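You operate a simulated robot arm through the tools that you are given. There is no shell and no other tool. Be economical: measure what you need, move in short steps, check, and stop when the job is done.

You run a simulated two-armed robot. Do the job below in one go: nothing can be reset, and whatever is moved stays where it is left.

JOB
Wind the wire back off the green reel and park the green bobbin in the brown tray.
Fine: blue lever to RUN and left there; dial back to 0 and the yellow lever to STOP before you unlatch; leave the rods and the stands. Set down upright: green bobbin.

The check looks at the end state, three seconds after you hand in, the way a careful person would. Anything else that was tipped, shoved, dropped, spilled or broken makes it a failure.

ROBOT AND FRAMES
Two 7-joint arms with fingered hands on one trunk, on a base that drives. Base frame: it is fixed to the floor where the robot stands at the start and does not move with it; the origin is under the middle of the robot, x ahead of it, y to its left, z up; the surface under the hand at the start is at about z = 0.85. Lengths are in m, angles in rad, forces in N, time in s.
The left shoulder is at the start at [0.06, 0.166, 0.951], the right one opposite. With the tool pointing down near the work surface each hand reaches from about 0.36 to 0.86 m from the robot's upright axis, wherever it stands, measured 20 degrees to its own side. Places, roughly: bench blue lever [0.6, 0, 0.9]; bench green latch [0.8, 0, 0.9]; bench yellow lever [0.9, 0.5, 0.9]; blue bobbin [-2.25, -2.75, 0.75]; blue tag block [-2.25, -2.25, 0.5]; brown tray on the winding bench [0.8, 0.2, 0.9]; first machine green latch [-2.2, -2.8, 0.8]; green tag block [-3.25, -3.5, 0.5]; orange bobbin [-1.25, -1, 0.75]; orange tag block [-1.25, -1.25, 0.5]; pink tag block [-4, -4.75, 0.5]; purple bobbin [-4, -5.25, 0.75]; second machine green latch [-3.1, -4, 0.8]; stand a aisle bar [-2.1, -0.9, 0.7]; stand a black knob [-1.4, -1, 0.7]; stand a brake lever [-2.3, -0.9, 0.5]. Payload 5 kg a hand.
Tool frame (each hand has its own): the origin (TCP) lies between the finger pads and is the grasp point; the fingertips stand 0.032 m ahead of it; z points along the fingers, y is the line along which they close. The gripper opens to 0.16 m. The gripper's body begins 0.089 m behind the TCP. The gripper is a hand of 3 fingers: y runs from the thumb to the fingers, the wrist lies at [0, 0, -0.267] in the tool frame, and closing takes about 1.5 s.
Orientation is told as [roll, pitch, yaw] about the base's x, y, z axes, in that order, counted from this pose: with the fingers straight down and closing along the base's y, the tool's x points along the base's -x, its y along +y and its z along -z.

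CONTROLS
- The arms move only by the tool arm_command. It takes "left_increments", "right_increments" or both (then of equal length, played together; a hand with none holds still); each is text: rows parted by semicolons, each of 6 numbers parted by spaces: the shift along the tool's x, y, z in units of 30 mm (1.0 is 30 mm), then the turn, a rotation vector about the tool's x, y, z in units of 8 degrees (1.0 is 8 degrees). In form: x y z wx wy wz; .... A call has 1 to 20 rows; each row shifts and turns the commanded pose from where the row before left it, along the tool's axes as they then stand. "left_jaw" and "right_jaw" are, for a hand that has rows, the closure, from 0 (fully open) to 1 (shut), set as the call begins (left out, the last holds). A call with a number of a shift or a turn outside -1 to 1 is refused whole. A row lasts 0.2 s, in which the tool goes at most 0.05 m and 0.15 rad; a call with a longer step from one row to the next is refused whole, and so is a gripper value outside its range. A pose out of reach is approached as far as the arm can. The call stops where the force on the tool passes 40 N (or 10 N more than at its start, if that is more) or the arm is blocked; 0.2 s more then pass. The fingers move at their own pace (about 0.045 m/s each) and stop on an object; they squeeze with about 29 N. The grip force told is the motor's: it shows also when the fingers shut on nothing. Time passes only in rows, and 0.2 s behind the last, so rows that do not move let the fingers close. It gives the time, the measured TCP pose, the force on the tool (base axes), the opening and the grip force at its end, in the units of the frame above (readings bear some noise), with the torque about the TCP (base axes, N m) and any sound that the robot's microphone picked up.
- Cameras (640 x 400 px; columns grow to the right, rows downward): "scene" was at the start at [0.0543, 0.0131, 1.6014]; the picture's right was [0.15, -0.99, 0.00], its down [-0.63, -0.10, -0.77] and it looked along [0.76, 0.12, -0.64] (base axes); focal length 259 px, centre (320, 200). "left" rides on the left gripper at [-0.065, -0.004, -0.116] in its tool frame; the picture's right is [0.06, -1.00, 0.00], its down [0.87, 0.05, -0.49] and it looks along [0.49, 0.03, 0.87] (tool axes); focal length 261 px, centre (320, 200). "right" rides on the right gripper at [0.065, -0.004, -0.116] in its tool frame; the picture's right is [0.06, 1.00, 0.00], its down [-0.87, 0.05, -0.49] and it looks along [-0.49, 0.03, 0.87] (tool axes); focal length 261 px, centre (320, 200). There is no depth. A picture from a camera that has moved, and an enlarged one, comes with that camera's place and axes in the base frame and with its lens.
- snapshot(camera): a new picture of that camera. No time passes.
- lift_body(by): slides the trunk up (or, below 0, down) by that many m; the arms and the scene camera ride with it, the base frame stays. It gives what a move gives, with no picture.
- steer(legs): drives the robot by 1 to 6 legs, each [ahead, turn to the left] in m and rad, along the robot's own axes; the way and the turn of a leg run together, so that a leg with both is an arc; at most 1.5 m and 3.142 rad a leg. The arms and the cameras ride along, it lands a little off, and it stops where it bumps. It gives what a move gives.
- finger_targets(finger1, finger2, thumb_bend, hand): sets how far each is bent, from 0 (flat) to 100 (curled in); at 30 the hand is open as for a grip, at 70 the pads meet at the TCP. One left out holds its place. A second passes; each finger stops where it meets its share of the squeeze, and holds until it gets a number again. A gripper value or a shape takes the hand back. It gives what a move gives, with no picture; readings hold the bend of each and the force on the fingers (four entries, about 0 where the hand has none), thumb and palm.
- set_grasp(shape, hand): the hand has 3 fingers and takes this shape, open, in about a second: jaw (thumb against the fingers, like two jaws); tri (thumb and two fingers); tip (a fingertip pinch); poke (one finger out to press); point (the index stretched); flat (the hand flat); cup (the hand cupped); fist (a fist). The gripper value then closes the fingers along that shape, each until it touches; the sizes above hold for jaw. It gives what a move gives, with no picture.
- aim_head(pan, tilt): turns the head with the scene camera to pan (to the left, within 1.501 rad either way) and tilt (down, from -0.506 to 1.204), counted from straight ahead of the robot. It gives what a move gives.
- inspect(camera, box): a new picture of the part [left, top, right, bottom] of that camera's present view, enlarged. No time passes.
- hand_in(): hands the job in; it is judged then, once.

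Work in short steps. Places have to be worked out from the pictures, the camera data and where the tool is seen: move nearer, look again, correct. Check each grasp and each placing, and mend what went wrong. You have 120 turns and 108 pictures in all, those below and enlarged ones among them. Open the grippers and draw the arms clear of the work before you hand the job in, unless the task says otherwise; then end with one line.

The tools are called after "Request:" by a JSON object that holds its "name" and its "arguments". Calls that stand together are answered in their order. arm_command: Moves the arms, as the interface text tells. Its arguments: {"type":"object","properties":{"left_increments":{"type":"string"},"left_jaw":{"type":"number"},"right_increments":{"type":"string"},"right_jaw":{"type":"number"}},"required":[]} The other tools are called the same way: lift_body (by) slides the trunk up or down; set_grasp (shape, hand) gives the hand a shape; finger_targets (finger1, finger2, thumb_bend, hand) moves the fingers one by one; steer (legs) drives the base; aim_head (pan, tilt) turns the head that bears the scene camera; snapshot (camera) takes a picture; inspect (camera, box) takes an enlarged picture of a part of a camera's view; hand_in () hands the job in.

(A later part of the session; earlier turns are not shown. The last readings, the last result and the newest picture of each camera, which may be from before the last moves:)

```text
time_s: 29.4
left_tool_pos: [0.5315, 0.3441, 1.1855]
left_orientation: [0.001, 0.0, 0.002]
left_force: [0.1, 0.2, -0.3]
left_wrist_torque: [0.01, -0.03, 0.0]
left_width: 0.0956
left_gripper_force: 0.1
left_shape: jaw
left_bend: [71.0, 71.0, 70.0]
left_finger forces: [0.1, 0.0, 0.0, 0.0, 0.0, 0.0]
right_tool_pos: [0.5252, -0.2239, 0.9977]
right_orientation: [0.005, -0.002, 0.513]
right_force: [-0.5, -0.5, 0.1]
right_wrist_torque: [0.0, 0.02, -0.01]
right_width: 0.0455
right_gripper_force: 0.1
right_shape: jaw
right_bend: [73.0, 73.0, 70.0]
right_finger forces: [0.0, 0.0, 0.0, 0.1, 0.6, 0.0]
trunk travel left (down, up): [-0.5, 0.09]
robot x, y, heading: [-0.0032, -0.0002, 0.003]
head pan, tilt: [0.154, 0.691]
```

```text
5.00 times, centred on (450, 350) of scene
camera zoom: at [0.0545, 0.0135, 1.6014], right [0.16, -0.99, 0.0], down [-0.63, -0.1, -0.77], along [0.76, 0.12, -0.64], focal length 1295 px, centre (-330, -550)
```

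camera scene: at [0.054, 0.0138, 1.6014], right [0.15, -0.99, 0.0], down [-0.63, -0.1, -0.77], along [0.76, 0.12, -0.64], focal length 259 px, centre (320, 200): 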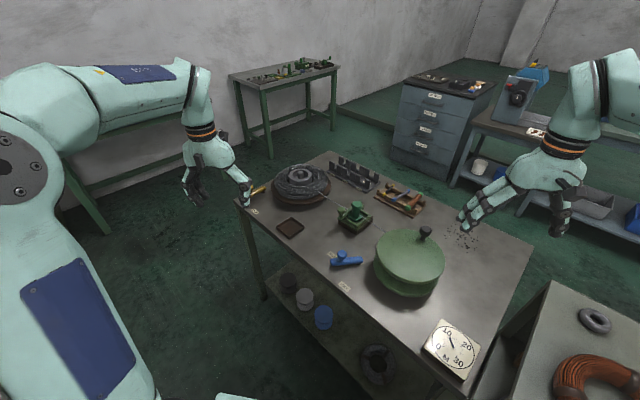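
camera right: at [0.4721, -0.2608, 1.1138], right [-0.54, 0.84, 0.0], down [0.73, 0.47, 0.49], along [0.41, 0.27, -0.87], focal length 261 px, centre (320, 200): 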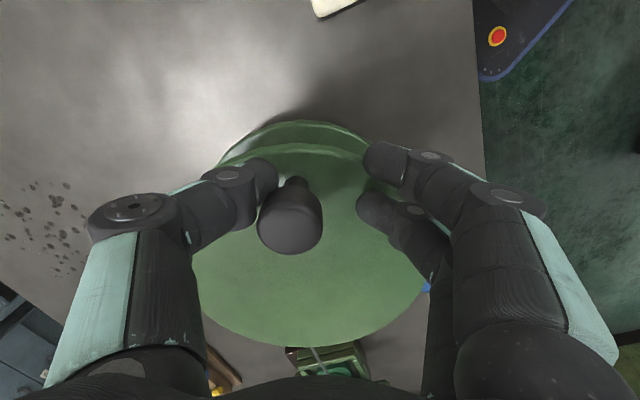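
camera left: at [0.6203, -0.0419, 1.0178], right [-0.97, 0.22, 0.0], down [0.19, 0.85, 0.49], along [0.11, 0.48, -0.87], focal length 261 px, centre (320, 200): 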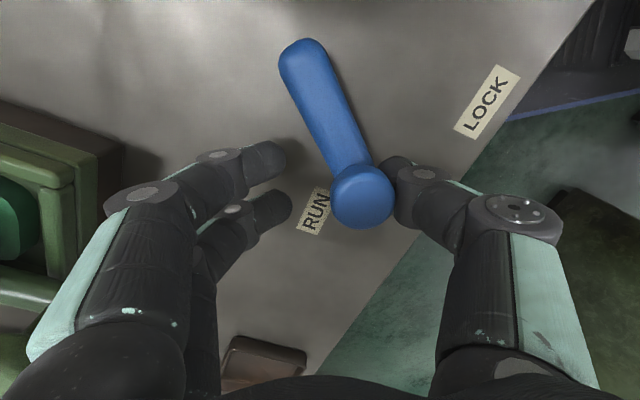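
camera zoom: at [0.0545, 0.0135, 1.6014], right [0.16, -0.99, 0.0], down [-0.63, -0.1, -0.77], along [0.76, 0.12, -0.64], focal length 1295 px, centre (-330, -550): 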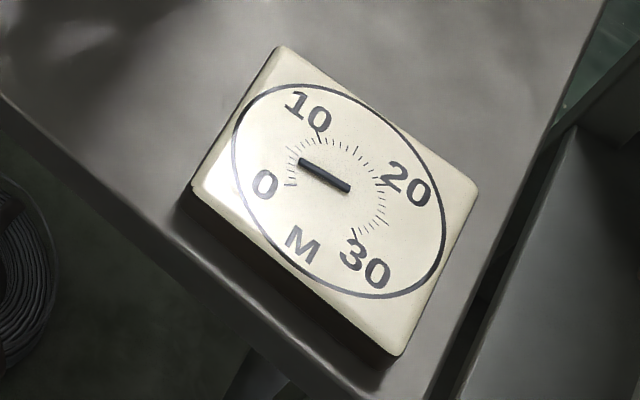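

The push works with almost no force, and the dial is near 4.5. I'll continue 40°.

Request:
{"name": "arm_command", "arguments": {"right_increments": "-.026 .372 0 0 0 1;-.026 .372 0 0 0 1;-.026 .372 0 0 0 1;-.026 .372 0 0 0 1;-.026 .372 0 0 0 1"}}

Request:
{"name": "snapshot", "arguments": {"camera": "right"}}

Request:
{"name": "inspect", "arguments": {"camera": "scene", "box": [410, 310, 490, 390]}}

```text
time_s: 30.6
left_tool_pos: [0.5314, 0.3441, 1.1843]
left_orientation: [0.0, 0.0, 0.001]
left_force: [0.3, 0.9, -1.2]
left_wrist_torque: [0.0, -0.02, 0.05]
left_width: 0.0956
left_gripper_force: 0.0
left_shape: jaw
left_bend: [71.0, 71.0, 70.0]
left_finger forces: [0.0, 0.0, 0.0, 0.0, 0.0, 0.0]
right_tool_pos: [0.5163, -0.1713, 0.9976]
right_orientation: [0.005, 0.002, -0.185]
right_force: [-0.9, -0.6, -1.0]
right_wrist_torque: [0.02, -0.03, -0.04]
right_width: 0.0457
right_gripper_force: 0.1
right_shape: jaw
right_bend: [73.0, 73.0, 70.0]
right_finger forces: [0.0, 0.0, 0.0, 0.0, 1.1, 0.0]
trunk travel left (down, up): [-0.5, 0.09]
robot x, y, heading: [-0.0009, 0.0004, 0.004]
head pan, tilt: [0.154, 0.691]
```

```text
76 pictures are left
camera right: at [0.4529, -0.1633, 1.1136], right [0.12, 0.99, 0.0], down [0.86, -0.11, 0.49], along [0.49, -0.06, -0.87], focal length 261 px, centre (320, 200)
```

right: 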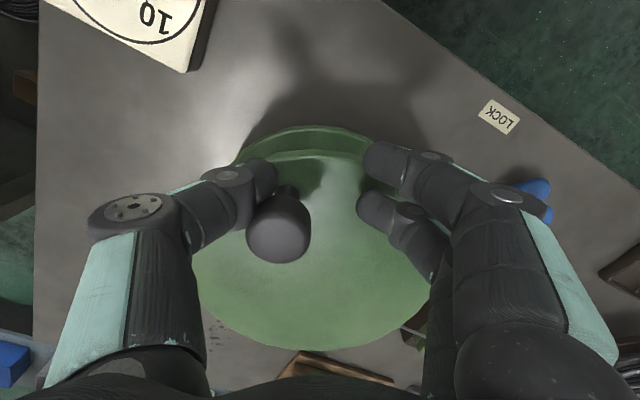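

```text
5.00 times, centred on (450, 350) of scene
camera zoom: at [0.0546, 0.0136, 1.6014], right [0.16, -0.99, 0.0], down [-0.63, -0.1, -0.77], along [0.76, 0.12, -0.64], focal length 1295 px, centre (-330, -550)
```

zoom: 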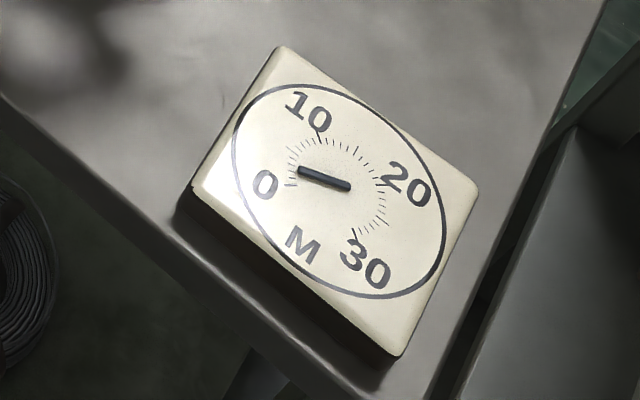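

The dial reads about 2 to 2.5. I'll go 24° more.

Request:
{"name": "arm_command", "arguments": {"right_increments": "-.026 .372 0 0 0 1;-.026 .372 0 0 0 1;-.026 .372 0 0 0 1"}}

Request:
{"name": "inspect", "arguments": {"camera": "right", "box": [0, 0, 640, 400]}}

Request:
{"name": "inspect", "arguments": {"camera": "scene", "box": [430, 325, 470, 365]}}

```text
time_s: 31.4
left_tool_pos: [0.531, 0.3444, 1.1841]
left_orientation: [-0.003, 0.001, 0.002]
left_force: [-0.4, -0.1, 0.0]
left_wrist_torque: [0.03, 0.0, 0.05]
left_width: 0.0956
left_gripper_force: 0.1
left_shape: jaw
left_bend: [71.0, 71.0, 70.0]
left_finger forces: [0.0, 0.0, 0.0, 0.0, 0.1, 0.0]
right_tool_pos: [0.5305, -0.1391, 0.9969]
right_orientation: [0.004, 0.002, -0.603]
right_force: [-0.9, 0.9, -0.5]
right_wrist_torque: [-0.01, -0.01, -0.05]
right_width: 0.0457
right_gripper_force: 0.0
right_shape: jaw
right_bend: [73.0, 73.0, 70.0]
right_finger forces: [0.0, 0.0, 0.1, 0.1, 1.8, 0.0]
trunk travel left (down, up): [-0.5, 0.09]
robot x, y, heading: [-0.0019, -0.0017, 0.005]
head pan, tilt: [0.154, 0.691]
```

```text
1.00 times, centred on (320, 200) of right (not enlarged: the box is as wide or as high as the picture)
camera zoom: at [0.4748, -0.1063, 1.1139], right [0.51, 0.86, 0.0], down [0.75, -0.45, 0.49], along [0.42, -0.25, -0.87], focal length 261 px, centre (320, 200)
```

zoom: 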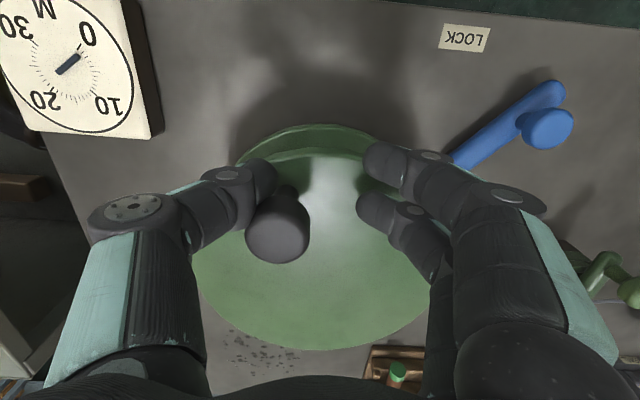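

```text
10.00 times, centred on (450, 345) of scene
camera zoom: at [0.0546, 0.0139, 1.6014], right [0.16, -0.99, 0.0], down [-0.63, -0.1, -0.77], along [0.76, 0.12, -0.64], focal length 2590 px, centre (-980, -1250)
```

zoom: 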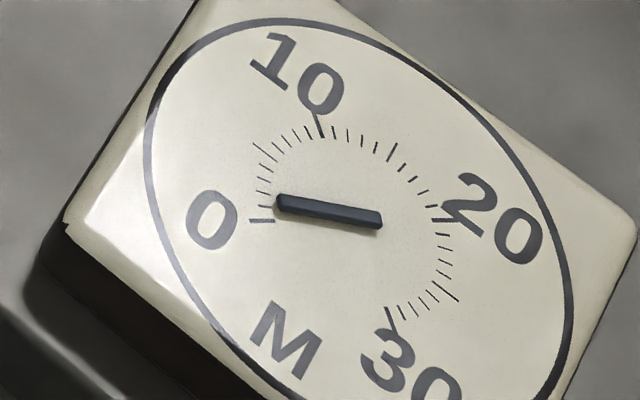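

Measured against the ticks, the dial is at about 1.4, and 24° of crank is roughly 1 M. I'll do 24° more and then fine-tune.

Request:
{"name": "arm_command", "arguments": {"right_increments": "-.026 .372 0 0 0 1;-.026 .372 0 0 0 1;-.026 .372 0 0 0 1"}}

Request:
{"name": "inspect", "arguments": {"camera": "scene", "box": [430, 325, 470, 365]}}

Request:
{"name": "snapshot", "arguments": {"camera": "right"}}

```text
time_s: 32.2
left_tool_pos: [0.5318, 0.3445, 1.1852]
left_orientation: [0.001, -0.001, 0.002]
left_force: [-0.1, 0.4, -0.4]
left_wrist_torque: [0.02, 0.01, -0.02]
left_width: 0.0954
left_gripper_force: 0.0
left_shape: jaw
left_bend: [71.0, 71.0, 70.0]
left_finger forces: [0.0, 0.1, 0.0, 0.0, 0.0, 0.1]
right_tool_pos: [0.5533, -0.1156, 0.9977]
right_orientation: [0.002, 0.005, -1.021]
right_force: [-4.1, 2.2, -1.9]
right_wrist_torque: [0.03, 0.0, -0.17]
right_width: 0.0466
right_gripper_force: 0.0
right_shape: jaw
right_bend: [73.0, 73.0, 70.0]
right_finger forces: [0.0, 0.0, 0.1, 0.1, 4.2, 0.0]
trunk travel left (down, up): [-0.5, 0.09]
robot x, y, heading: [0.0018, -0.0006, 0.003]
head pan, tilt: [0.154, 0.691]
```

```text
10.00 times, centred on (450, 345) of scene
camera zoom: at [0.0546, 0.014, 1.6014], right [0.16, -0.99, 0.0], down [-0.63, -0.1, -0.77], along [0.76, 0.12, -0.64], focal length 2590 px, centre (-980, -1250)
```

zoom: 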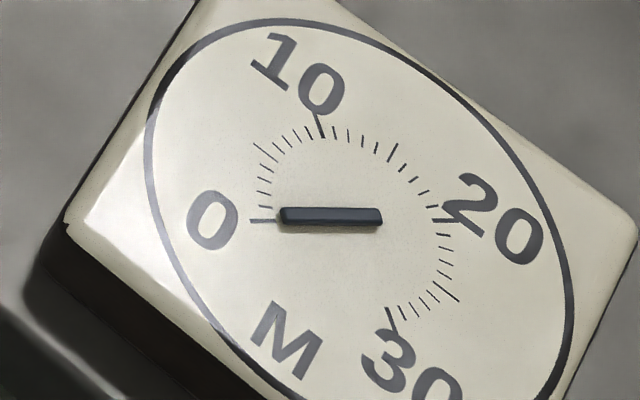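

```text
71 pictures are left
camera right: at [0.5179, -0.0627, 1.1144], right [0.82, 0.57, 0.0], down [0.5, -0.72, 0.49], along [0.28, -0.4, -0.87], focal length 261 px, centre (320, 200)
```

right: 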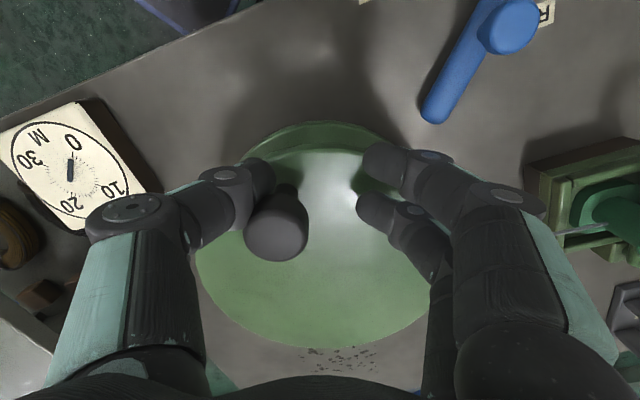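

The pointer lies on the 0 tick, and the resistance has risen slightly. I'll make one small nudge to see whether it's a stop.

Request:
{"name": "arm_command", "arguments": {"right_increments": "0 .1 0 0 0 .27;0 0 0 0 0 0"}}

Request:
{"name": "inspect", "arguments": {"camera": "scene", "box": [430, 325, 470, 365]}}

```text
time_s: 32.8
left_tool_pos: [0.5317, 0.343, 1.1847]
left_orientation: [-0.001, -0.001, 0.002]
left_force: [-0.1, 0.6, 0.0]
left_wrist_torque: [0.01, -0.02, 0.01]
left_width: 0.0953
left_gripper_force: 0.0
left_shape: jaw
left_bend: [71.0, 71.0, 70.0]
left_finger forces: [0.0, 0.0, 0.0, 0.1, 0.1, 0.1]
right_tool_pos: [0.5578, -0.1149, 0.9993]
right_orientation: [0.001, 0.005, -1.058]
right_force: [-5.5, 3.2, -1.8]
right_wrist_torque: [0.04, -0.01, -0.17]
right_width: 0.0472
right_gripper_force: 0.1
right_shape: jaw
right_bend: [73.0, 73.0, 70.0]
right_finger forces: [0.1, 0.1, 0.0, 0.0, 5.6, 0.1]
trunk travel left (down, up): [-0.5, 0.09]
robot x, y, heading: [0.0014, -0.002, 0.003]
head pan, tilt: [0.154, 0.691]
```

```text
10.00 times, centred on (450, 345) of scene
camera zoom: at [0.0541, 0.0134, 1.6014], right [0.16, -0.99, 0.0], down [-0.63, -0.1, -0.77], along [0.76, 0.12, -0.64], focal length 2590 px, centre (-980, -1250)
```

zoom: 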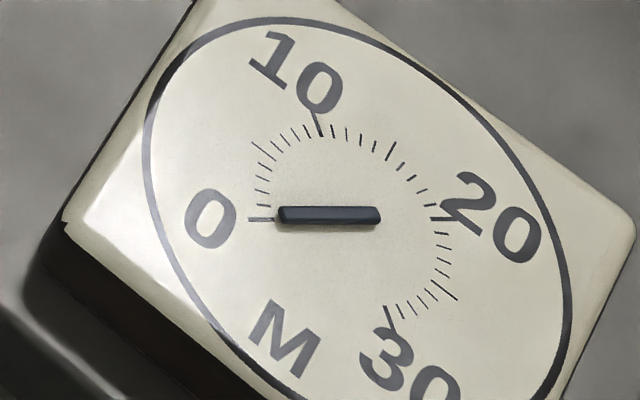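

The dial is at 0 against the stop. I'll release, lift, untwist and move the right hand aside.

Request:
{"name": "arm_command", "arguments": {"right_increments": "0 -.1 0 0 0 0;0 0 0 0 0 0;0 0 0 0 0 0;0 0 -.95 0 0 0;0 0 -.95 0 0 0;0 0 -.95 0 0 0;0 0 -.95 0 0 -1;0 0 -.95 0 0 -1;0 0 -.95 0 0 -1;0 0 -.5 0 0 -1;0 0 0 0 0 -1;0 0 0 0 0 -1;0 0 0 0 0 -1;0 0 0 0 0 -.58", "right_jaw": 0.5}}

Request:
{"name": "arm_command", "arguments": {"right_increments": ".1 -.95 0 0 0 0;.1 -.95 0 0 0 0;.1 -.95 0 0 0 0;.1 -.95 0 0 0 0;.1 -.95 0 0 0 0;.1 -.95 0 0 0 0;.1 -.95 0 0 0 0;.1 -.95 0 0 0 0;.1 -.95 0 0 0 0;.1 -.95 0 0 0 0"}}

Request:
{"name": "snapshot", "arguments": {"camera": "scene"}}

Request:
{"name": "inspect", "arguments": {"camera": "scene", "box": [220, 150, 380, 250]}}

Request:
{"name": "inspect", "arguments": {"camera": "scene", "box": [410, 310, 490, 390]}}

```text
time_s: 35.8
left_tool_pos: [0.5309, 0.344, 1.1851]
left_orientation: [0.0, 0.0, 0.002]
left_force: [0.5, 0.2, 0.7]
left_wrist_torque: [0.01, -0.02, 0.0]
left_width: 0.0954
left_gripper_force: 0.1
left_shape: jaw
left_bend: [71.0, 71.0, 70.0]
left_finger forces: [0.0, 0.0, 0.1, 0.1, 0.0, 0.1]
right_tool_pos: [0.5551, -0.1184, 1.1841]
right_orientation: [0.006, 0.0, 0.001]
right_force: [-0.2, 1.0, 0.1]
right_wrist_torque: [-0.01, 0.02, 0.02]
right_width: 0.0795
right_gripper_force: 0.1
right_shape: jaw
right_bend: [72.0, 72.0, 70.0]
right_finger forces: [0.1, 0.1, 0.1, 0.0, 0.1, 0.0]
trunk travel left (down, up): [-0.5, 0.09]
robot x, y, heading: [-0.0021, 0.0044, 0.007]
head pan, tilt: [0.154, 0.691]
```

```text
time_s: 38.0
left_tool_pos: [0.5302, 0.3438, 1.1845]
left_orientation: [0.0, 0.0, 0.001]
left_force: [0.3, -0.2, -0.5]
left_wrist_torque: [0.04, 0.04, 0.02]
left_width: 0.0955
left_gripper_force: 0.1
left_shape: jaw
left_bend: [71.0, 71.0, 70.0]
left_finger forces: [0.0, 0.0, 0.0, 0.0, 0.0, 0.0]
right_tool_pos: [0.525, -0.4045, 1.183]
right_orientation: [0.005, -0.001, 0.002]
right_force: [-0.7, 0.2, 0.3]
right_wrist_torque: [0.0, -0.01, 0.01]
right_width: 0.0794
right_gripper_force: 0.1
right_shape: jaw
right_bend: [72.0, 72.0, 70.0]
right_finger forces: [0.1, 0.1, 0.0, 0.0, 0.1, 0.1]
trunk travel left (down, up): [-0.5, 0.09]
robot x, y, heading: [0.001, -0.0023, 0.005]
head pan, tilt: [0.154, 0.691]
```

```text
69 pictures are left
camera scene: at [0.0546, 0.0126, 1.6014], right [0.16, -0.99, 0.0], down [-0.63, -0.1, -0.77], along [0.76, 0.12, -0.64], focal length 259 px, centre (320, 200)
```

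scene: 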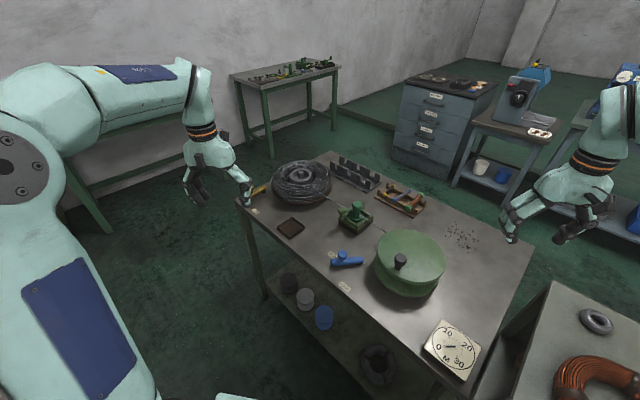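

```text
4.00 times, centred on (300, 200) of scene
camera zoom: at [0.0546, 0.0126, 1.6014], right [0.16, -0.99, 0.0], down [-0.63, -0.1, -0.77], along [0.76, 0.12, -0.64], focal length 1036 px, centre (400, 200)
```

zoom: 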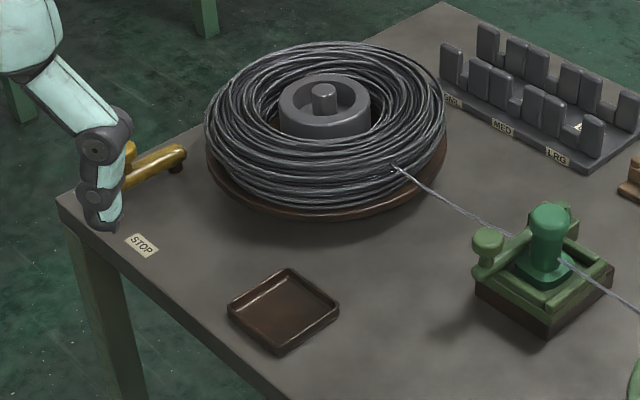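

```text
5.00 times, centred on (450, 350) of scene
camera zoom: at [0.0546, 0.0126, 1.6014], right [0.16, -0.99, 0.0], down [-0.63, -0.1, -0.77], along [0.76, 0.12, -0.64], focal length 1295 px, centre (-330, -550)
```

zoom: 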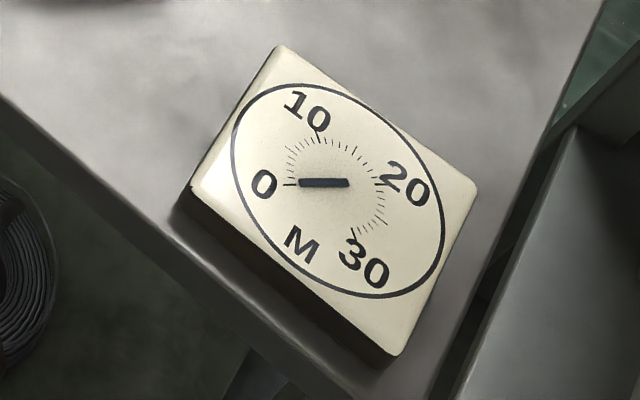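

The dial stays at 0 and RUN holds. The yellow lever, near (0.92, 0.46), is out of reach, so I must drive along the bench. I'll look left for obstacles first.

Request:
{"name": "aim_head", "arguments": {"pan": 1.2, "tilt": 0.6}}

Request:
{"name": "snapshot", "arguments": {"camera": "scene"}}

```text
time_s: 39.3
left_tool_pos: [0.5313, 0.3436, 1.1831]
left_orientation: [0.0, -0.001, 0.001]
left_force: [-0.3, 0.1, 0.2]
left_wrist_torque: [0.0, -0.02, 0.04]
left_width: 0.0956
left_gripper_force: 0.0
left_shape: jaw
left_bend: [71.0, 71.0, 70.0]
left_finger forces: [0.1, 0.0, 0.0, 0.1, 0.1, 0.0]
right_tool_pos: [0.5248, -0.4036, 1.1821]
right_orientation: [0.004, -0.001, 0.001]
right_force: [0.4, -0.1, 0.3]
right_wrist_torque: [0.01, 0.02, -0.01]
right_width: 0.0794
right_gripper_force: 0.1
right_shape: jaw
right_bend: [72.0, 72.0, 70.0]
right_finger forces: [0.1, 0.0, 0.0, 0.0, 0.0, 0.0]
trunk travel left (down, up): [-0.5, 0.09]
robot x, y, heading: [0.0016, 0.0005, 0.003]
head pan, tilt: [1.201, 0.6]
```

```text
66 pictures are left
camera scene: at [0.0021, 0.0824, 1.6094], right [0.93, -0.36, 0.0], down [-0.2, -0.53, -0.83], along [0.3, 0.77, -0.56], focal length 259 px, centre (320, 200)
```

scene: 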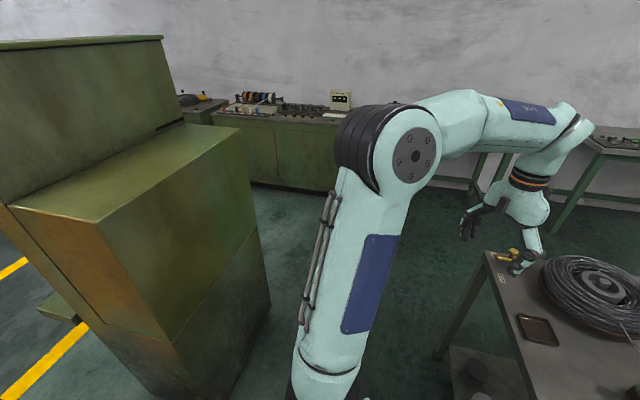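

The path along the bench is clear; the cabinet is more than 0.9 m away. I'll turn left 0.93, drive 0.4 and turn back.

Request:
{"name": "steer", "arguments": {"legs": [[0, 0.93], [0.4, 0], [0, -0.98]]}}

Request:
{"name": "aim_head", "arguments": {"pan": 0.1, "tilt": 0.75}}

Request:
{"name": "snapshot", "arguments": {"camera": "scene"}}

```text
time_s: 46.8
left_tool_pos: [0.7801, 0.6388, 1.1854]
left_orientation: [-0.001, -0.001, -0.041]
left_force: [0.1, -1.0, -0.5]
left_wrist_torque: [0.0, 0.01, 0.01]
left_width: 0.0957
left_gripper_force: 0.1
left_shape: jaw
left_bend: [71.0, 71.0, 70.0]
left_finger forces: [0.0, 0.0, 0.0, 0.1, 0.1, 0.0]
right_tool_pos: [0.7419, -0.1065, 1.183]
right_orientation: [0.004, 0.0, -0.041]
right_force: [0.2, -0.8, 0.4]
right_wrist_torque: [-0.02, 0.0, -0.02]
right_width: 0.0797
right_gripper_force: 0.0
right_shape: jaw
right_bend: [72.0, 72.0, 70.0]
right_finger forces: [0.0, 0.1, 0.0, 0.0, 0.0, 0.0]
trunk travel left (down, up): [-0.5, 0.09]
robot x, y, heading: [0.2395, 0.3162, -0.045]
head pan, tilt: [1.201, 0.6]
```

```text
time_s: 48.1
left_tool_pos: [0.7798, 0.6401, 1.185]
left_orientation: [0.001, -0.001, -0.041]
left_force: [-0.2, 0.5, -0.4]
left_wrist_torque: [-0.06, 0.04, -0.03]
left_width: 0.0954
left_gripper_force: 0.1
left_shape: jaw
left_bend: [71.0, 71.0, 70.0]
left_finger forces: [0.0, 0.1, 0.0, 0.0, 0.1, 0.0]
right_tool_pos: [0.7428, -0.1067, 1.183]
right_orientation: [0.006, -0.001, -0.042]
right_force: [-0.6, -0.5, -0.5]
right_wrist_torque: [0.02, 0.0, -0.02]
right_width: 0.0793
right_gripper_force: 0.1
right_shape: jaw
right_bend: [72.0, 72.0, 70.0]
right_finger forces: [0.0, 0.0, 0.1, 0.0, 0.0, 0.0]
trunk travel left (down, up): [-0.5, 0.09]
robot x, y, heading: [0.2366, 0.3206, -0.041]
head pan, tilt: [0.099, 0.75]
```

```text
65 pictures are left
camera scene: at [0.2878, 0.3248, 1.5965], right [0.06, -1.0, 0.0], down [-0.68, -0.04, -0.73], along [0.73, 0.05, -0.68], focal length 259 px, centre (320, 200)
```

scene: 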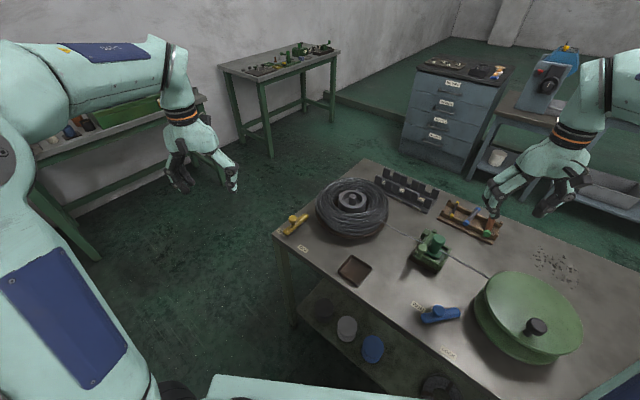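

The bench and everything on it look unchanged. I'll zoom in on the yellow lever and on the latch with the bobbin.

Request:
{"name": "inspect", "arguments": {"camera": "scene", "box": [265, 190, 345, 265]}}

Request:
{"name": "inspect", "arguments": {"camera": "scene", "box": [330, 220, 470, 300]}}

```text
5.33 times, centred on (305, 228) of scene
camera zoom: at [0.2878, 0.3248, 1.5965], right [0.06, -1.0, 0.0], down [-0.68, -0.04, -0.73], along [0.73, 0.05, -0.68], focal length 1381 px, centre (400, 53)
```

zoom: 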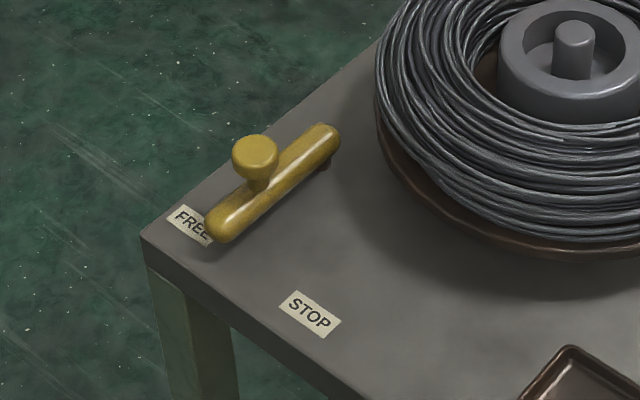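

```text
4.57 times, centred on (400, 260) of scene
camera zoom: at [0.2878, 0.3248, 1.5965], right [0.06, -1.0, 0.0], down [-0.68, -0.04, -0.73], along [0.73, 0.05, -0.68], focal length 1184 px, centre (-46, -74)
```

zoom: 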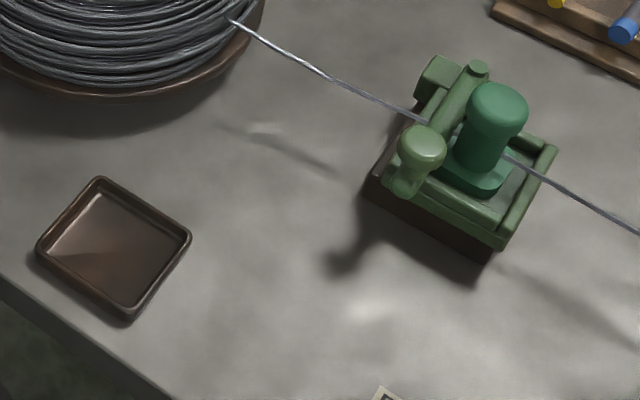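

The yellow lever matches the blue one: pivot near (0.957, 0.425), knob near (0.914, 0.46), and STOP is counter-clockwise. I'll bring the left hand above it, aligned across the bar.

Request:
{"name": "arm_command", "arguments": {"left_increments": "-.673 -.831 .75 0 0 0;-.673 -.831 .75 0 0 0;-.673 -.831 .75 0 0 0;-.673 -.831 .75 0 0 0;-.673 -.831 .75 0 0 0;-.673 -.831 .75 0 0 0;-.673 -.831 .75 0 0 0;0 0 0 0 0 .89;0 0 0 0 0 .89;0 0 0 0 0 .89;0 0 0 0 0 .89;0 0 0 0 0 .89", "left_jaw": 0.45}}

Request:
{"name": "snapshot", "arguments": {"camera": "left"}}

```text
time_s: 50.7
left_tool_pos: [0.9144, 0.4601, 1.0265]
left_orientation: [0.001, 0.0, -0.666]
left_force: [-0.5, -0.6, -0.2]
left_wrist_torque: [0.0, -0.01, -0.01]
left_width: 0.0885
left_gripper_force: 0.0
left_shape: jaw
left_bend: [72.0, 72.0, 70.0]
left_finger forces: [0.1, 0.0, 0.1, 0.1, 0.0, 0.0]
right_tool_pos: [0.7422, -0.1058, 1.1821]
right_orientation: [0.006, 0.0, -0.043]
right_force: [-1.1, -0.3, -0.1]
right_wrist_torque: [-0.02, -0.01, 0.01]
right_width: 0.0794
right_gripper_force: 0.0
right_shape: jaw
right_bend: [72.0, 72.0, 70.0]
right_finger forces: [0.0, 0.1, 0.0, 0.0, 0.0, 0.0]
trunk travel left (down, up): [-0.5, 0.09]
robot x, y, heading: [0.2391, 0.3191, -0.041]
head pan, tilt: [0.099, 0.75]
```

```text
62 pictures are left
camera left: at [0.9623, 0.416, 1.1437], right [-0.66, -0.75, 0.0], down [-0.65, 0.58, 0.49], along [-0.37, 0.33, -0.87], focal length 261 px, centre (320, 200)
```

left: 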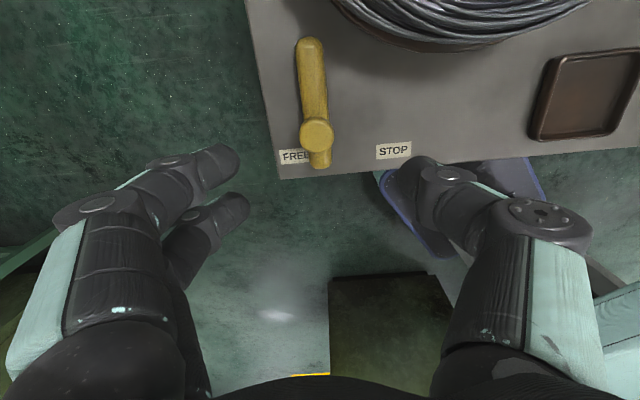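

Centred over the knob. I'll lower, cage it, and swing counter-clockwise 32°.

Request:
{"name": "arm_command", "arguments": {"left_increments": "-.05 .05 .85 0 0 0;0 0 .85 0 0 0;0 0 .85 0 0 0;0 0 .85 0 0 0;0 0 .85 0 0 0"}}

Request:
{"name": "arm_command", "arguments": {"left_increments": "0 0 0 0 0 0;0 0 0 0 0 0;0 0 0 0 0 0;0 0 0 0 0 0;0 -.265 0 0 0 -1;0 -.265 0 0 0 -1;0 -.265 0 0 0 -1;0 -.265 0 0 0 -1", "left_jaw": 0.78}}

Request:
{"name": "snapshot", "arguments": {"camera": "left"}}

```text
time_s: 51.9
left_tool_pos: [0.9158, 0.4602, 0.8989]
left_orientation: [0.0, 0.001, -0.662]
left_force: [0.5, 0.3, -0.4]
left_wrist_torque: [0.01, 0.01, -0.03]
left_width: 0.0883
left_gripper_force: 0.1
left_shape: jaw
left_bend: [72.0, 72.0, 70.0]
left_finger forces: [0.0, 0.0, 0.1, 0.0, 0.0, 0.0]
right_tool_pos: [0.7426, -0.106, 1.182]
right_orientation: [0.006, 0.0, -0.041]
right_force: [0.6, -0.8, -0.3]
right_wrist_torque: [0.02, 0.01, -0.01]
right_width: 0.0794
right_gripper_force: 0.0
right_shape: jaw
right_bend: [72.0, 72.0, 70.0]
right_finger forces: [0.1, 0.0, 0.0, 0.0, 0.0, 0.0]
trunk travel left (down, up): [-0.5, 0.09]
robot x, y, heading: [0.2384, 0.3194, -0.032]
head pan, tilt: [0.099, 0.75]
```

```text
time_s: 53.7
left_tool_pos: [0.9024, 0.431, 0.8995]
left_orientation: [0.001, -0.002, -0.102]
left_force: [-0.2, 0.3, -0.9]
left_wrist_torque: [0.02, 0.0, 0.02]
left_width: 0.0358
left_gripper_force: 0.0
left_shape: jaw
left_bend: [73.0, 73.0, 70.0]
left_finger forces: [0.0, 0.4, 0.1, 0.1, 0.0, 0.1]
right_tool_pos: [0.7433, -0.1074, 1.1823]
right_orientation: [0.005, 0.001, -0.042]
right_force: [-0.8, -0.8, -1.0]
right_wrist_torque: [0.01, 0.01, 0.03]
right_width: 0.0796
right_gripper_force: 0.0
right_shape: jaw
right_bend: [72.0, 72.0, 70.0]
right_finger forces: [0.0, 0.0, 0.0, 0.0, 0.0, 0.0]
trunk travel left (down, up): [-0.5, 0.09]
robot x, y, heading: [0.2366, 0.3207, -0.037]
head pan, tilt: [0.099, 0.75]
```

```text
61 pictures are left
camera left: at [0.9666, 0.4206, 1.0162], right [-0.16, -0.99, 0.0], down [-0.86, 0.14, 0.49], along [-0.49, 0.08, -0.87], focal length 261 px, centre (320, 200)
```

left: 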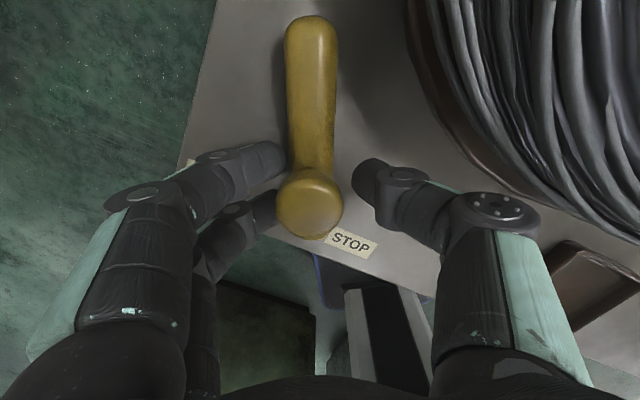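

The lever is following, with no stop yet. I'll go on carefully.

Request:
{"name": "arm_command", "arguments": {"left_increments": "0 -.265 0 0 0 -1;0 -.265 0 0 0 -1;0 0 0 0 0 0"}}

Request:
{"name": "snapshot", "arguments": {"camera": "left"}}

```text
time_s: 54.5
left_tool_pos: [0.9011, 0.415, 0.901]
left_orientation: [-0.001, -0.001, 0.179]
left_force: [-0.3, 0.7, -0.6]
left_wrist_torque: [0.0, 0.0, -0.05]
left_width: 0.0355
left_gripper_force: 0.1
left_shape: jaw
left_bend: [73.0, 73.0, 70.0]
left_finger forces: [0.1, 0.6, 0.0, 0.1, 0.0, 0.0]
right_tool_pos: [0.744, -0.1059, 1.1819]
right_orientation: [0.006, 0.0, -0.04]
right_force: [0.0, 0.6, -0.4]
right_wrist_torque: [0.01, 0.01, 0.02]
right_width: 0.0795
right_gripper_force: 0.0
right_shape: jaw
right_bend: [72.0, 72.0, 70.0]
right_finger forces: [0.0, 0.1, 0.0, 0.0, 0.1, 0.1]
trunk travel left (down, up): [-0.5, 0.09]
robot x, y, heading: [0.2313, 0.3178, -0.035]
head pan, tilt: [0.099, 0.75]
```

```text
60 pictures are left
camera left: at [0.966, 0.4228, 1.0162], right [0.11, -0.99, 0.0], down [-0.87, -0.1, 0.49], along [-0.49, -0.06, -0.87], focal length 261 px, centre (320, 200)
```

left: 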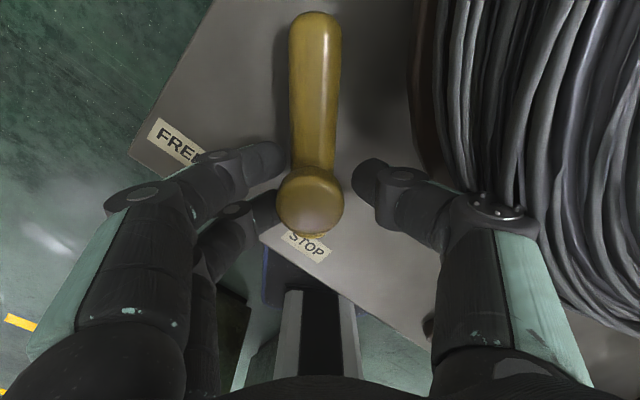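

The thumb knuckle is close to the wire coil, so I won't rotate further. I'll turn the hand back a bit and push on by translation only, watching the force.

Request:
{"name": "arm_command", "arguments": {"left_increments": "0 0 0 0 0 1;0 -.05 0 0 0 1;0 -.2 0 0 0 0;0 -.2 0 0 0 0"}}

Request:
{"name": "snapshot", "arguments": {"camera": "left"}}

Request:
{"name": "inspect", "arguments": {"camera": "scene", "box": [265, 170, 345, 265]}}

```text
time_s: 55.5
left_tool_pos: [0.9012, 0.4042, 0.901]
left_orientation: [-0.001, 0.0, -0.103]
left_force: [-1.0, 4.1, 1.2]
left_wrist_torque: [0.13, -0.01, 0.12]
left_width: 0.0373
left_gripper_force: 0.1
left_shape: jaw
left_bend: [72.0, 73.0, 70.0]
left_finger forces: [4.6, 0.0, 0.1, 0.0, 0.1, 0.0]
right_tool_pos: [0.7425, -0.1052, 1.1831]
right_orientation: [0.005, -0.001, -0.041]
right_force: [-0.7, -0.1, -0.9]
right_wrist_torque: [-0.03, -0.02, 0.01]
right_width: 0.0796
right_gripper_force: 0.1
right_shape: jaw
right_bend: [72.0, 72.0, 70.0]
right_finger forces: [0.0, 0.0, 0.0, 0.0, 0.0, 0.1]
trunk travel left (down, up): [-0.5, 0.09]
robot x, y, heading: [0.2369, 0.3195, -0.038]
head pan, tilt: [0.099, 0.75]
```

```text
59 pictures are left
camera left: at [0.9647, 0.3925, 1.0165], right [-0.16, -0.99, 0.0], down [-0.86, 0.14, 0.49], along [-0.48, 0.08, -0.87], focal length 261 px, centre (320, 200)
```

left: 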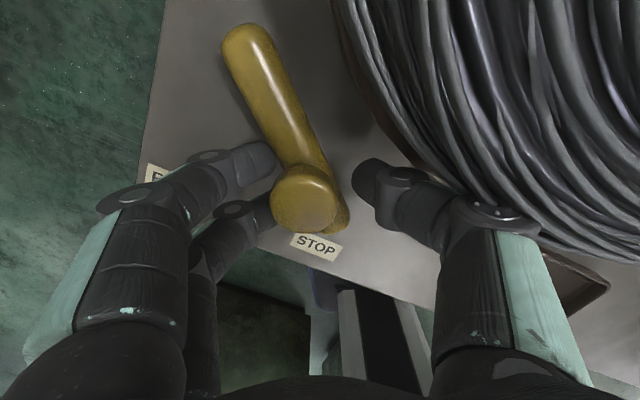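

```text
4.21 times, centred on (305, 218) of scene
camera zoom: at [0.2876, 0.3251, 1.5965], right [0.06, -1.0, 0.0], down [-0.68, -0.04, -0.73], along [0.73, 0.05, -0.68], focal length 1090 px, centre (383, 126)
```

zoom: 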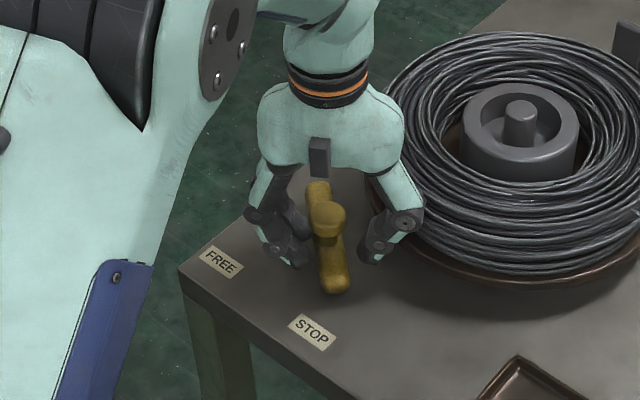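

There is 4.6 N on a finger now, perhaps the stop. I'll push a little more, edging away from the coil, to confirm.

Request:
{"name": "arm_command", "arguments": {"left_increments": ".1 -.12 0 0 0 0;.1 -.12 0 0 0 0;0 0 0 0 0 0"}}

Request:
{"name": "snapshot", "arguments": {"camera": "left"}}

```text
time_s: 56.3
left_tool_pos: [0.8937, 0.3963, 0.9]
left_orientation: [0.001, 0.0, -0.102]
left_force: [3.6, 7.1, 0.7]
left_wrist_torque: [0.18, -0.09, 0.03]
left_width: 0.039
left_gripper_force: 0.1
left_shape: jaw
left_bend: [71.0, 73.0, 70.0]
left_finger forces: [6.0, 0.8, 0.0, 0.0, 0.0, 0.1]
right_tool_pos: [0.7419, -0.1054, 1.1826]
right_orientation: [0.005, -0.001, -0.04]
right_force: [0.6, -0.3, 0.4]
right_wrist_torque: [-0.03, 0.02, 0.0]
right_width: 0.0794
right_gripper_force: 0.1
right_shape: jaw
right_bend: [72.0, 72.0, 70.0]
right_finger forces: [0.0, 0.1, 0.1, 0.0, 0.1, 0.0]
trunk travel left (down, up): [-0.5, 0.09]
robot x, y, heading: [0.2326, 0.3202, -0.038]
head pan, tilt: [0.099, 0.75]
```

```text
57 pictures are left
camera left: at [0.9579, 0.3859, 1.0161], right [-0.16, -0.99, 0.0], down [-0.86, 0.14, 0.49], along [-0.48, 0.08, -0.87], focal length 261 px, centre (320, 200)
```

left: 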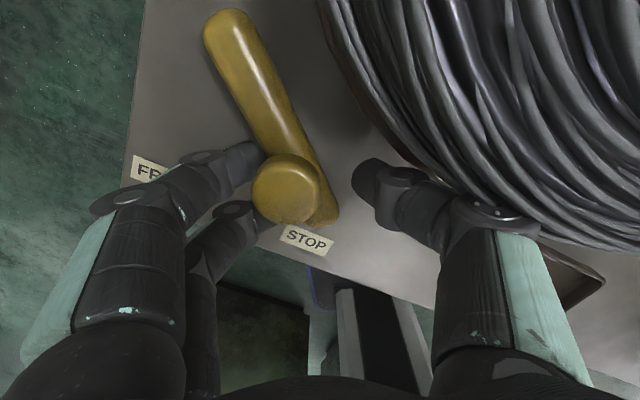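

The lever stopped moving while the finger flexed, so it is at the STOP end. I'll back off slightly and lift straight up.

Request:
{"name": "arm_command", "arguments": {"left_increments": "0 .2 0 0 0 0;0 0 -.9 0 0 0;0 0 -.9 0 0 0;0 0 -.9 0 0 0;0 0 -.9 0 0 0;0 0 -.9 0 0 0;.3 .9 -.5 0 0 0;.3 .9 -.5 0 0 0;.3 .9 -.5 0 0 0;.3 .9 -.5 0 0 0;.3 .9 -.5 0 0 0;.3 .9 0 0 0 0"}}

Request:
{"name": "snapshot", "arguments": {"camera": "scene"}}

Request:
{"name": "inspect", "arguments": {"camera": "scene", "box": [265, 170, 445, 290]}}

```text
time_s: 58.9
left_tool_pos: [0.8567, 0.57, 1.1101]
left_orientation: [0.0, -0.001, -0.104]
left_force: [0.7, -1.0, 0.3]
left_wrist_torque: [0.0, -0.03, 0.0]
left_width: 0.0355
left_gripper_force: 0.2
left_shape: jaw
left_bend: [73.0, 73.0, 70.0]
left_finger forces: [0.0, 0.1, 0.1, 0.0, 0.1, 0.1]
right_tool_pos: [0.7428, -0.1049, 1.181]
right_orientation: [0.005, 0.0, -0.041]
right_force: [-0.8, -0.1, -0.9]
right_wrist_torque: [-0.01, -0.02, -0.02]
right_width: 0.0793
right_gripper_force: 0.0
right_shape: jaw
right_bend: [72.0, 72.0, 70.0]
right_finger forces: [0.1, 0.1, 0.0, 0.1, 0.0, 0.0]
trunk travel left (down, up): [-0.5, 0.09]
robot x, y, heading: [0.235, 0.3193, -0.036]
head pan, tilt: [0.099, 0.75]
```

```text
56 pictures are left
camera scene: at [0.2878, 0.3255, 1.5965], right [0.06, -1.0, 0.0], down [-0.68, -0.04, -0.73], along [0.73, 0.04, -0.68], focal length 259 px, centre (320, 200)
```

scene: 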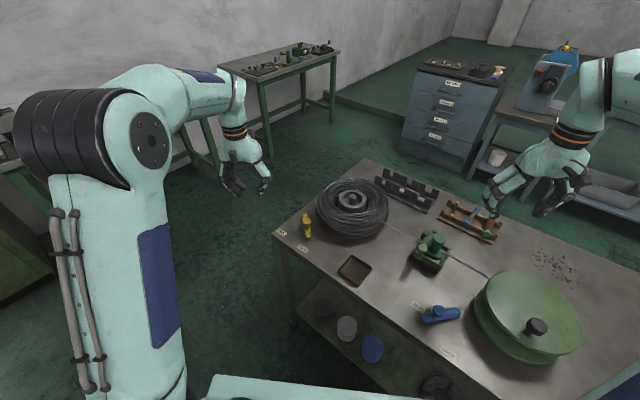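

```text
3.33 times, centred on (355, 230) of scene
camera zoom: at [0.2878, 0.3255, 1.5965], right [0.06, -1.0, 0.0], down [-0.68, -0.04, -0.73], along [0.73, 0.04, -0.68], focal length 863 px, centre (203, 100)
```

zoom: 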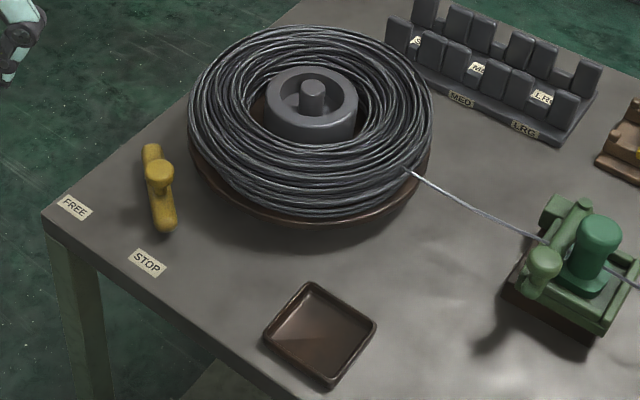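

STOP is set. Next I'll look at the latch and bobbin with the right hand camera.

Request:
{"name": "arm_command", "arguments": {"right_increments": ".2 .8 0 0 0 0;.2 .8 0 0 0 0;.2 .8 0 0 0 0;.2 .8 0 0 0 0"}}

Request:
{"name": "snapshot", "arguments": {"camera": "right"}}

Request:
{"name": "inspect", "arguments": {"camera": "scene", "box": [395, 220, 475, 280]}}

```text
time_s: 59.9
left_tool_pos: [0.8573, 0.5694, 1.1092]
left_orientation: [0.0, -0.001, -0.105]
left_force: [-0.7, -0.2, -0.2]
left_wrist_torque: [-0.02, 0.04, -0.03]
left_width: 0.0352
left_gripper_force: 0.0
left_shape: jaw
left_bend: [73.0, 73.0, 70.0]
left_finger forces: [0.0, 0.1, 0.0, 0.0, 0.0, 0.0]
right_tool_pos: [0.7222, -0.0088, 1.1823]
right_orientation: [0.005, 0.0, -0.04]
right_force: [-0.3, 0.6, 0.2]
right_wrist_torque: [-0.03, 0.01, 0.0]
right_width: 0.0794
right_gripper_force: 0.0
right_shape: jaw
right_bend: [72.0, 72.0, 70.0]
right_finger forces: [0.0, 0.0, 0.0, 0.0, 0.0, 0.0]
trunk travel left (down, up): [-0.5, 0.09]
robot x, y, heading: [0.2333, 0.32, -0.043]
head pan, tilt: [0.099, 0.75]
```

```text
54 pictures are left
camera right: at [0.6574, -0.0112, 1.2997], right [-0.02, 1.0, 0.0], down [0.87, 0.02, 0.49], along [0.49, 0.01, -0.87], focal length 261 px, centre (320, 200)
```

right: 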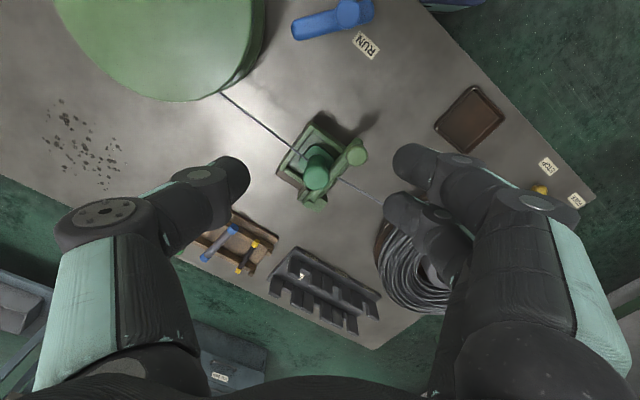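

```text
6.67 times, centred on (435, 250) of scene
camera zoom: at [0.2877, 0.325, 1.5965], right [0.06, -1.0, 0.0], down [-0.68, -0.04, -0.73], along [0.73, 0.04, -0.68], focal length 1726 px, centre (-447, -133)
```

zoom: 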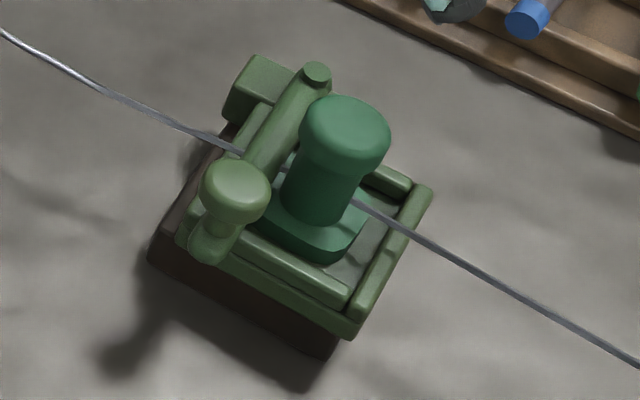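

The latch is a bar pivoting at the far-left corner, with its knob near (0.78, 0.04, 0.955) beside the bobbin. I'll position the right hand above it, yawed about 53°, for a close look.

Request:
{"name": "arm_command", "arguments": {"right_increments": "-.68 .57 .95 0 0 0;-.68 .57 .95 0 0 0;-.68 .57 .95 0 0 0;0 0 0 0 0 -1;0 0 0 0 0 -1;0 0 0 0 0 -1;0 0 0 0 0 -1;0 0 0 0 0 -1;0 0 0 0 0 -1;0 0 0 0 0 -1"}}

Request:
{"name": "snapshot", "arguments": {"camera": "right"}}

Request:
{"name": "inspect", "arguments": {"camera": "right", "box": [220, 60, 420, 260]}}

```text
time_s: 62.1
left_tool_pos: [0.8571, 0.5685, 1.109]
left_orientation: [0.0, 0.0, -0.102]
left_force: [-0.6, -0.7, -0.2]
left_wrist_torque: [-0.01, -0.02, 0.03]
left_width: 0.0355
left_gripper_force: 0.1
left_shape: jaw
left_bend: [73.0, 73.0, 70.0]
left_finger forces: [0.1, 0.0, 0.0, 0.0, 0.0, 0.0]
right_tool_pos: [0.787, 0.0394, 1.0973]
right_orientation: [0.002, -0.004, 0.938]
right_force: [-0.1, 0.1, 0.0]
right_wrist_torque: [0.0, -0.01, -0.03]
right_width: 0.0795
right_gripper_force: 0.1
right_shape: jaw
right_bend: [72.0, 72.0, 70.0]
right_finger forces: [0.0, 0.0, 0.1, 0.0, 0.0, 0.1]
trunk travel left (down, up): [-0.5, 0.09]
robot x, y, heading: [0.2364, 0.3187, -0.039]
head pan, tilt: [0.099, 0.75]
```

```text
52 pictures are left
camera right: at [0.751, -0.0161, 1.2135], right [-0.84, 0.54, 0.0], down [0.47, 0.73, 0.5], along [0.27, 0.42, -0.87], focal length 261 px, centre (320, 200)
```

right: 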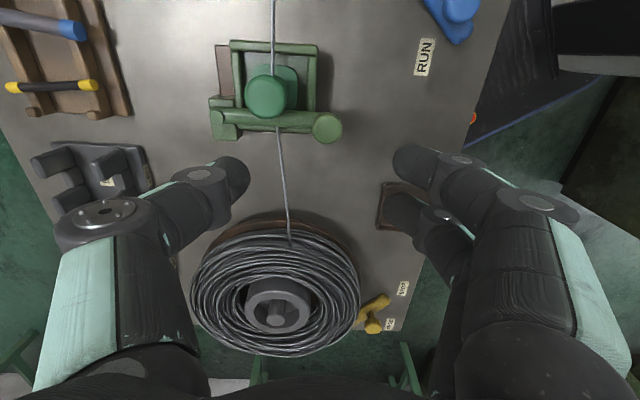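

```text
2.00 times, centred on (320, 160) of right
camera zoom: at [0.751, -0.0161, 1.2135], right [-0.84, 0.54, 0.0], down [0.47, 0.73, 0.5], along [0.27, 0.42, -0.87], focal length 521 px, centre (320, 280)
```

zoom: 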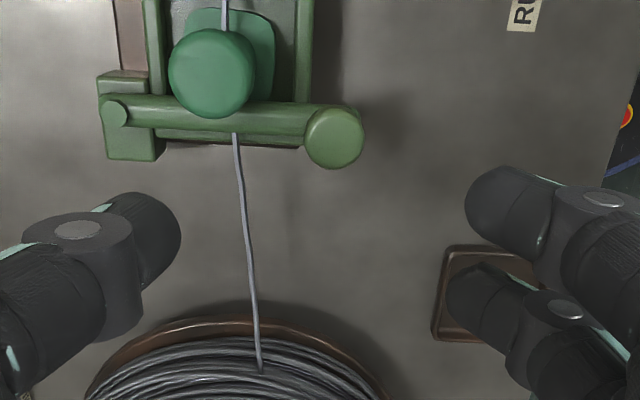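

This view shows it clearly: the knob is at (0.779, 0.043), outside the box, with room for the thumb, and the pivot is near (0.874, -0.024). I'll turn the hand to yaw about -37° and lower around the knob.

Request:
{"name": "arm_command", "arguments": {"right_increments": "0 0 0 0 0 .948;0 0 0 0 0 .948;0 0 0 0 0 .948;0 0 0 0 0 .948;0 0 0 0 0 .948;0 0 0 0 0 .948;0 0 0 0 0 .948;0 0 0 0 0 .948;0 0 0 0 0 .948;0 0 0 0 0 .948;0 0 0 0 0 .948;.287 0 0 0 0 .948;0 0 .93 0 0 0;0 0 .93 0 0 0"}}

Request:
{"name": "inspect", "arguments": {"camera": "scene", "box": [365, 190, 495, 290]}}

Request:
{"name": "snapshot", "arguments": {"camera": "right"}}

```text
time_s: 65.1
left_tool_pos: [0.8575, 0.5688, 1.1094]
left_orientation: [0.001, 0.0, -0.104]
left_force: [0.3, 0.2, -0.7]
left_wrist_torque: [-0.02, -0.03, -0.05]
left_width: 0.0351
left_gripper_force: 0.0
left_shape: jaw
left_bend: [73.0, 73.0, 70.0]
left_finger forces: [0.1, 0.1, 0.2, 0.0, 0.0, 0.0]
right_tool_pos: [0.7798, 0.0438, 1.0428]
right_orientation: [0.004, 0.002, -0.654]
right_force: [-0.5, 0.1, 0.1]
right_wrist_torque: [0.0, -0.02, -0.03]
right_width: 0.0796
right_gripper_force: 0.0
right_shape: jaw
right_bend: [72.0, 72.0, 70.0]
right_finger forces: [0.0, 0.1, 0.0, 0.0, 0.0, 0.1]
trunk travel left (down, up): [-0.5, 0.09]
robot x, y, heading: [0.2328, 0.3169, -0.04]
head pan, tilt: [0.099, 0.75]
```

```text
4.00 times, centred on (430, 240) of scene
camera zoom: at [0.288, 0.3247, 1.5965], right [0.06, -1.0, 0.0], down [-0.68, -0.04, -0.73], along [0.73, 0.04, -0.68], focal length 1036 px, centre (-120, 40)
```

zoom: 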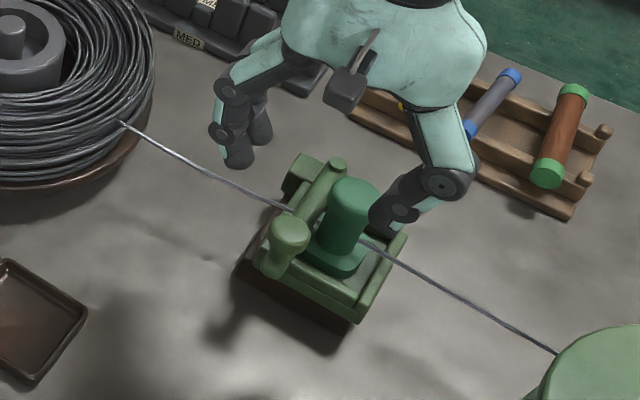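

```text
49 pictures are left
camera right: at [0.7246, 0.0803, 1.1583], right [0.56, 0.83, 0.0], down [0.72, -0.49, 0.49], along [0.41, -0.27, -0.87], focal length 261 px, centre (320, 200)
```

right: 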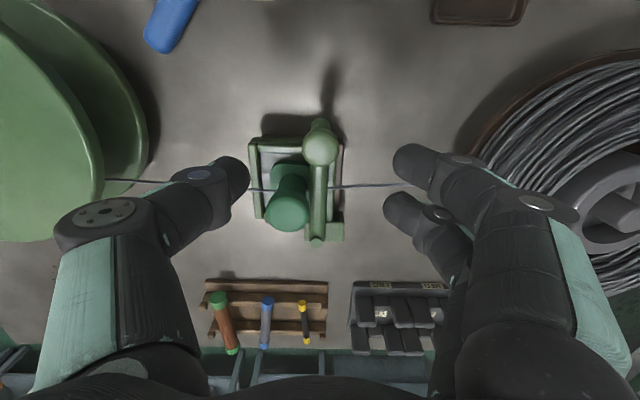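

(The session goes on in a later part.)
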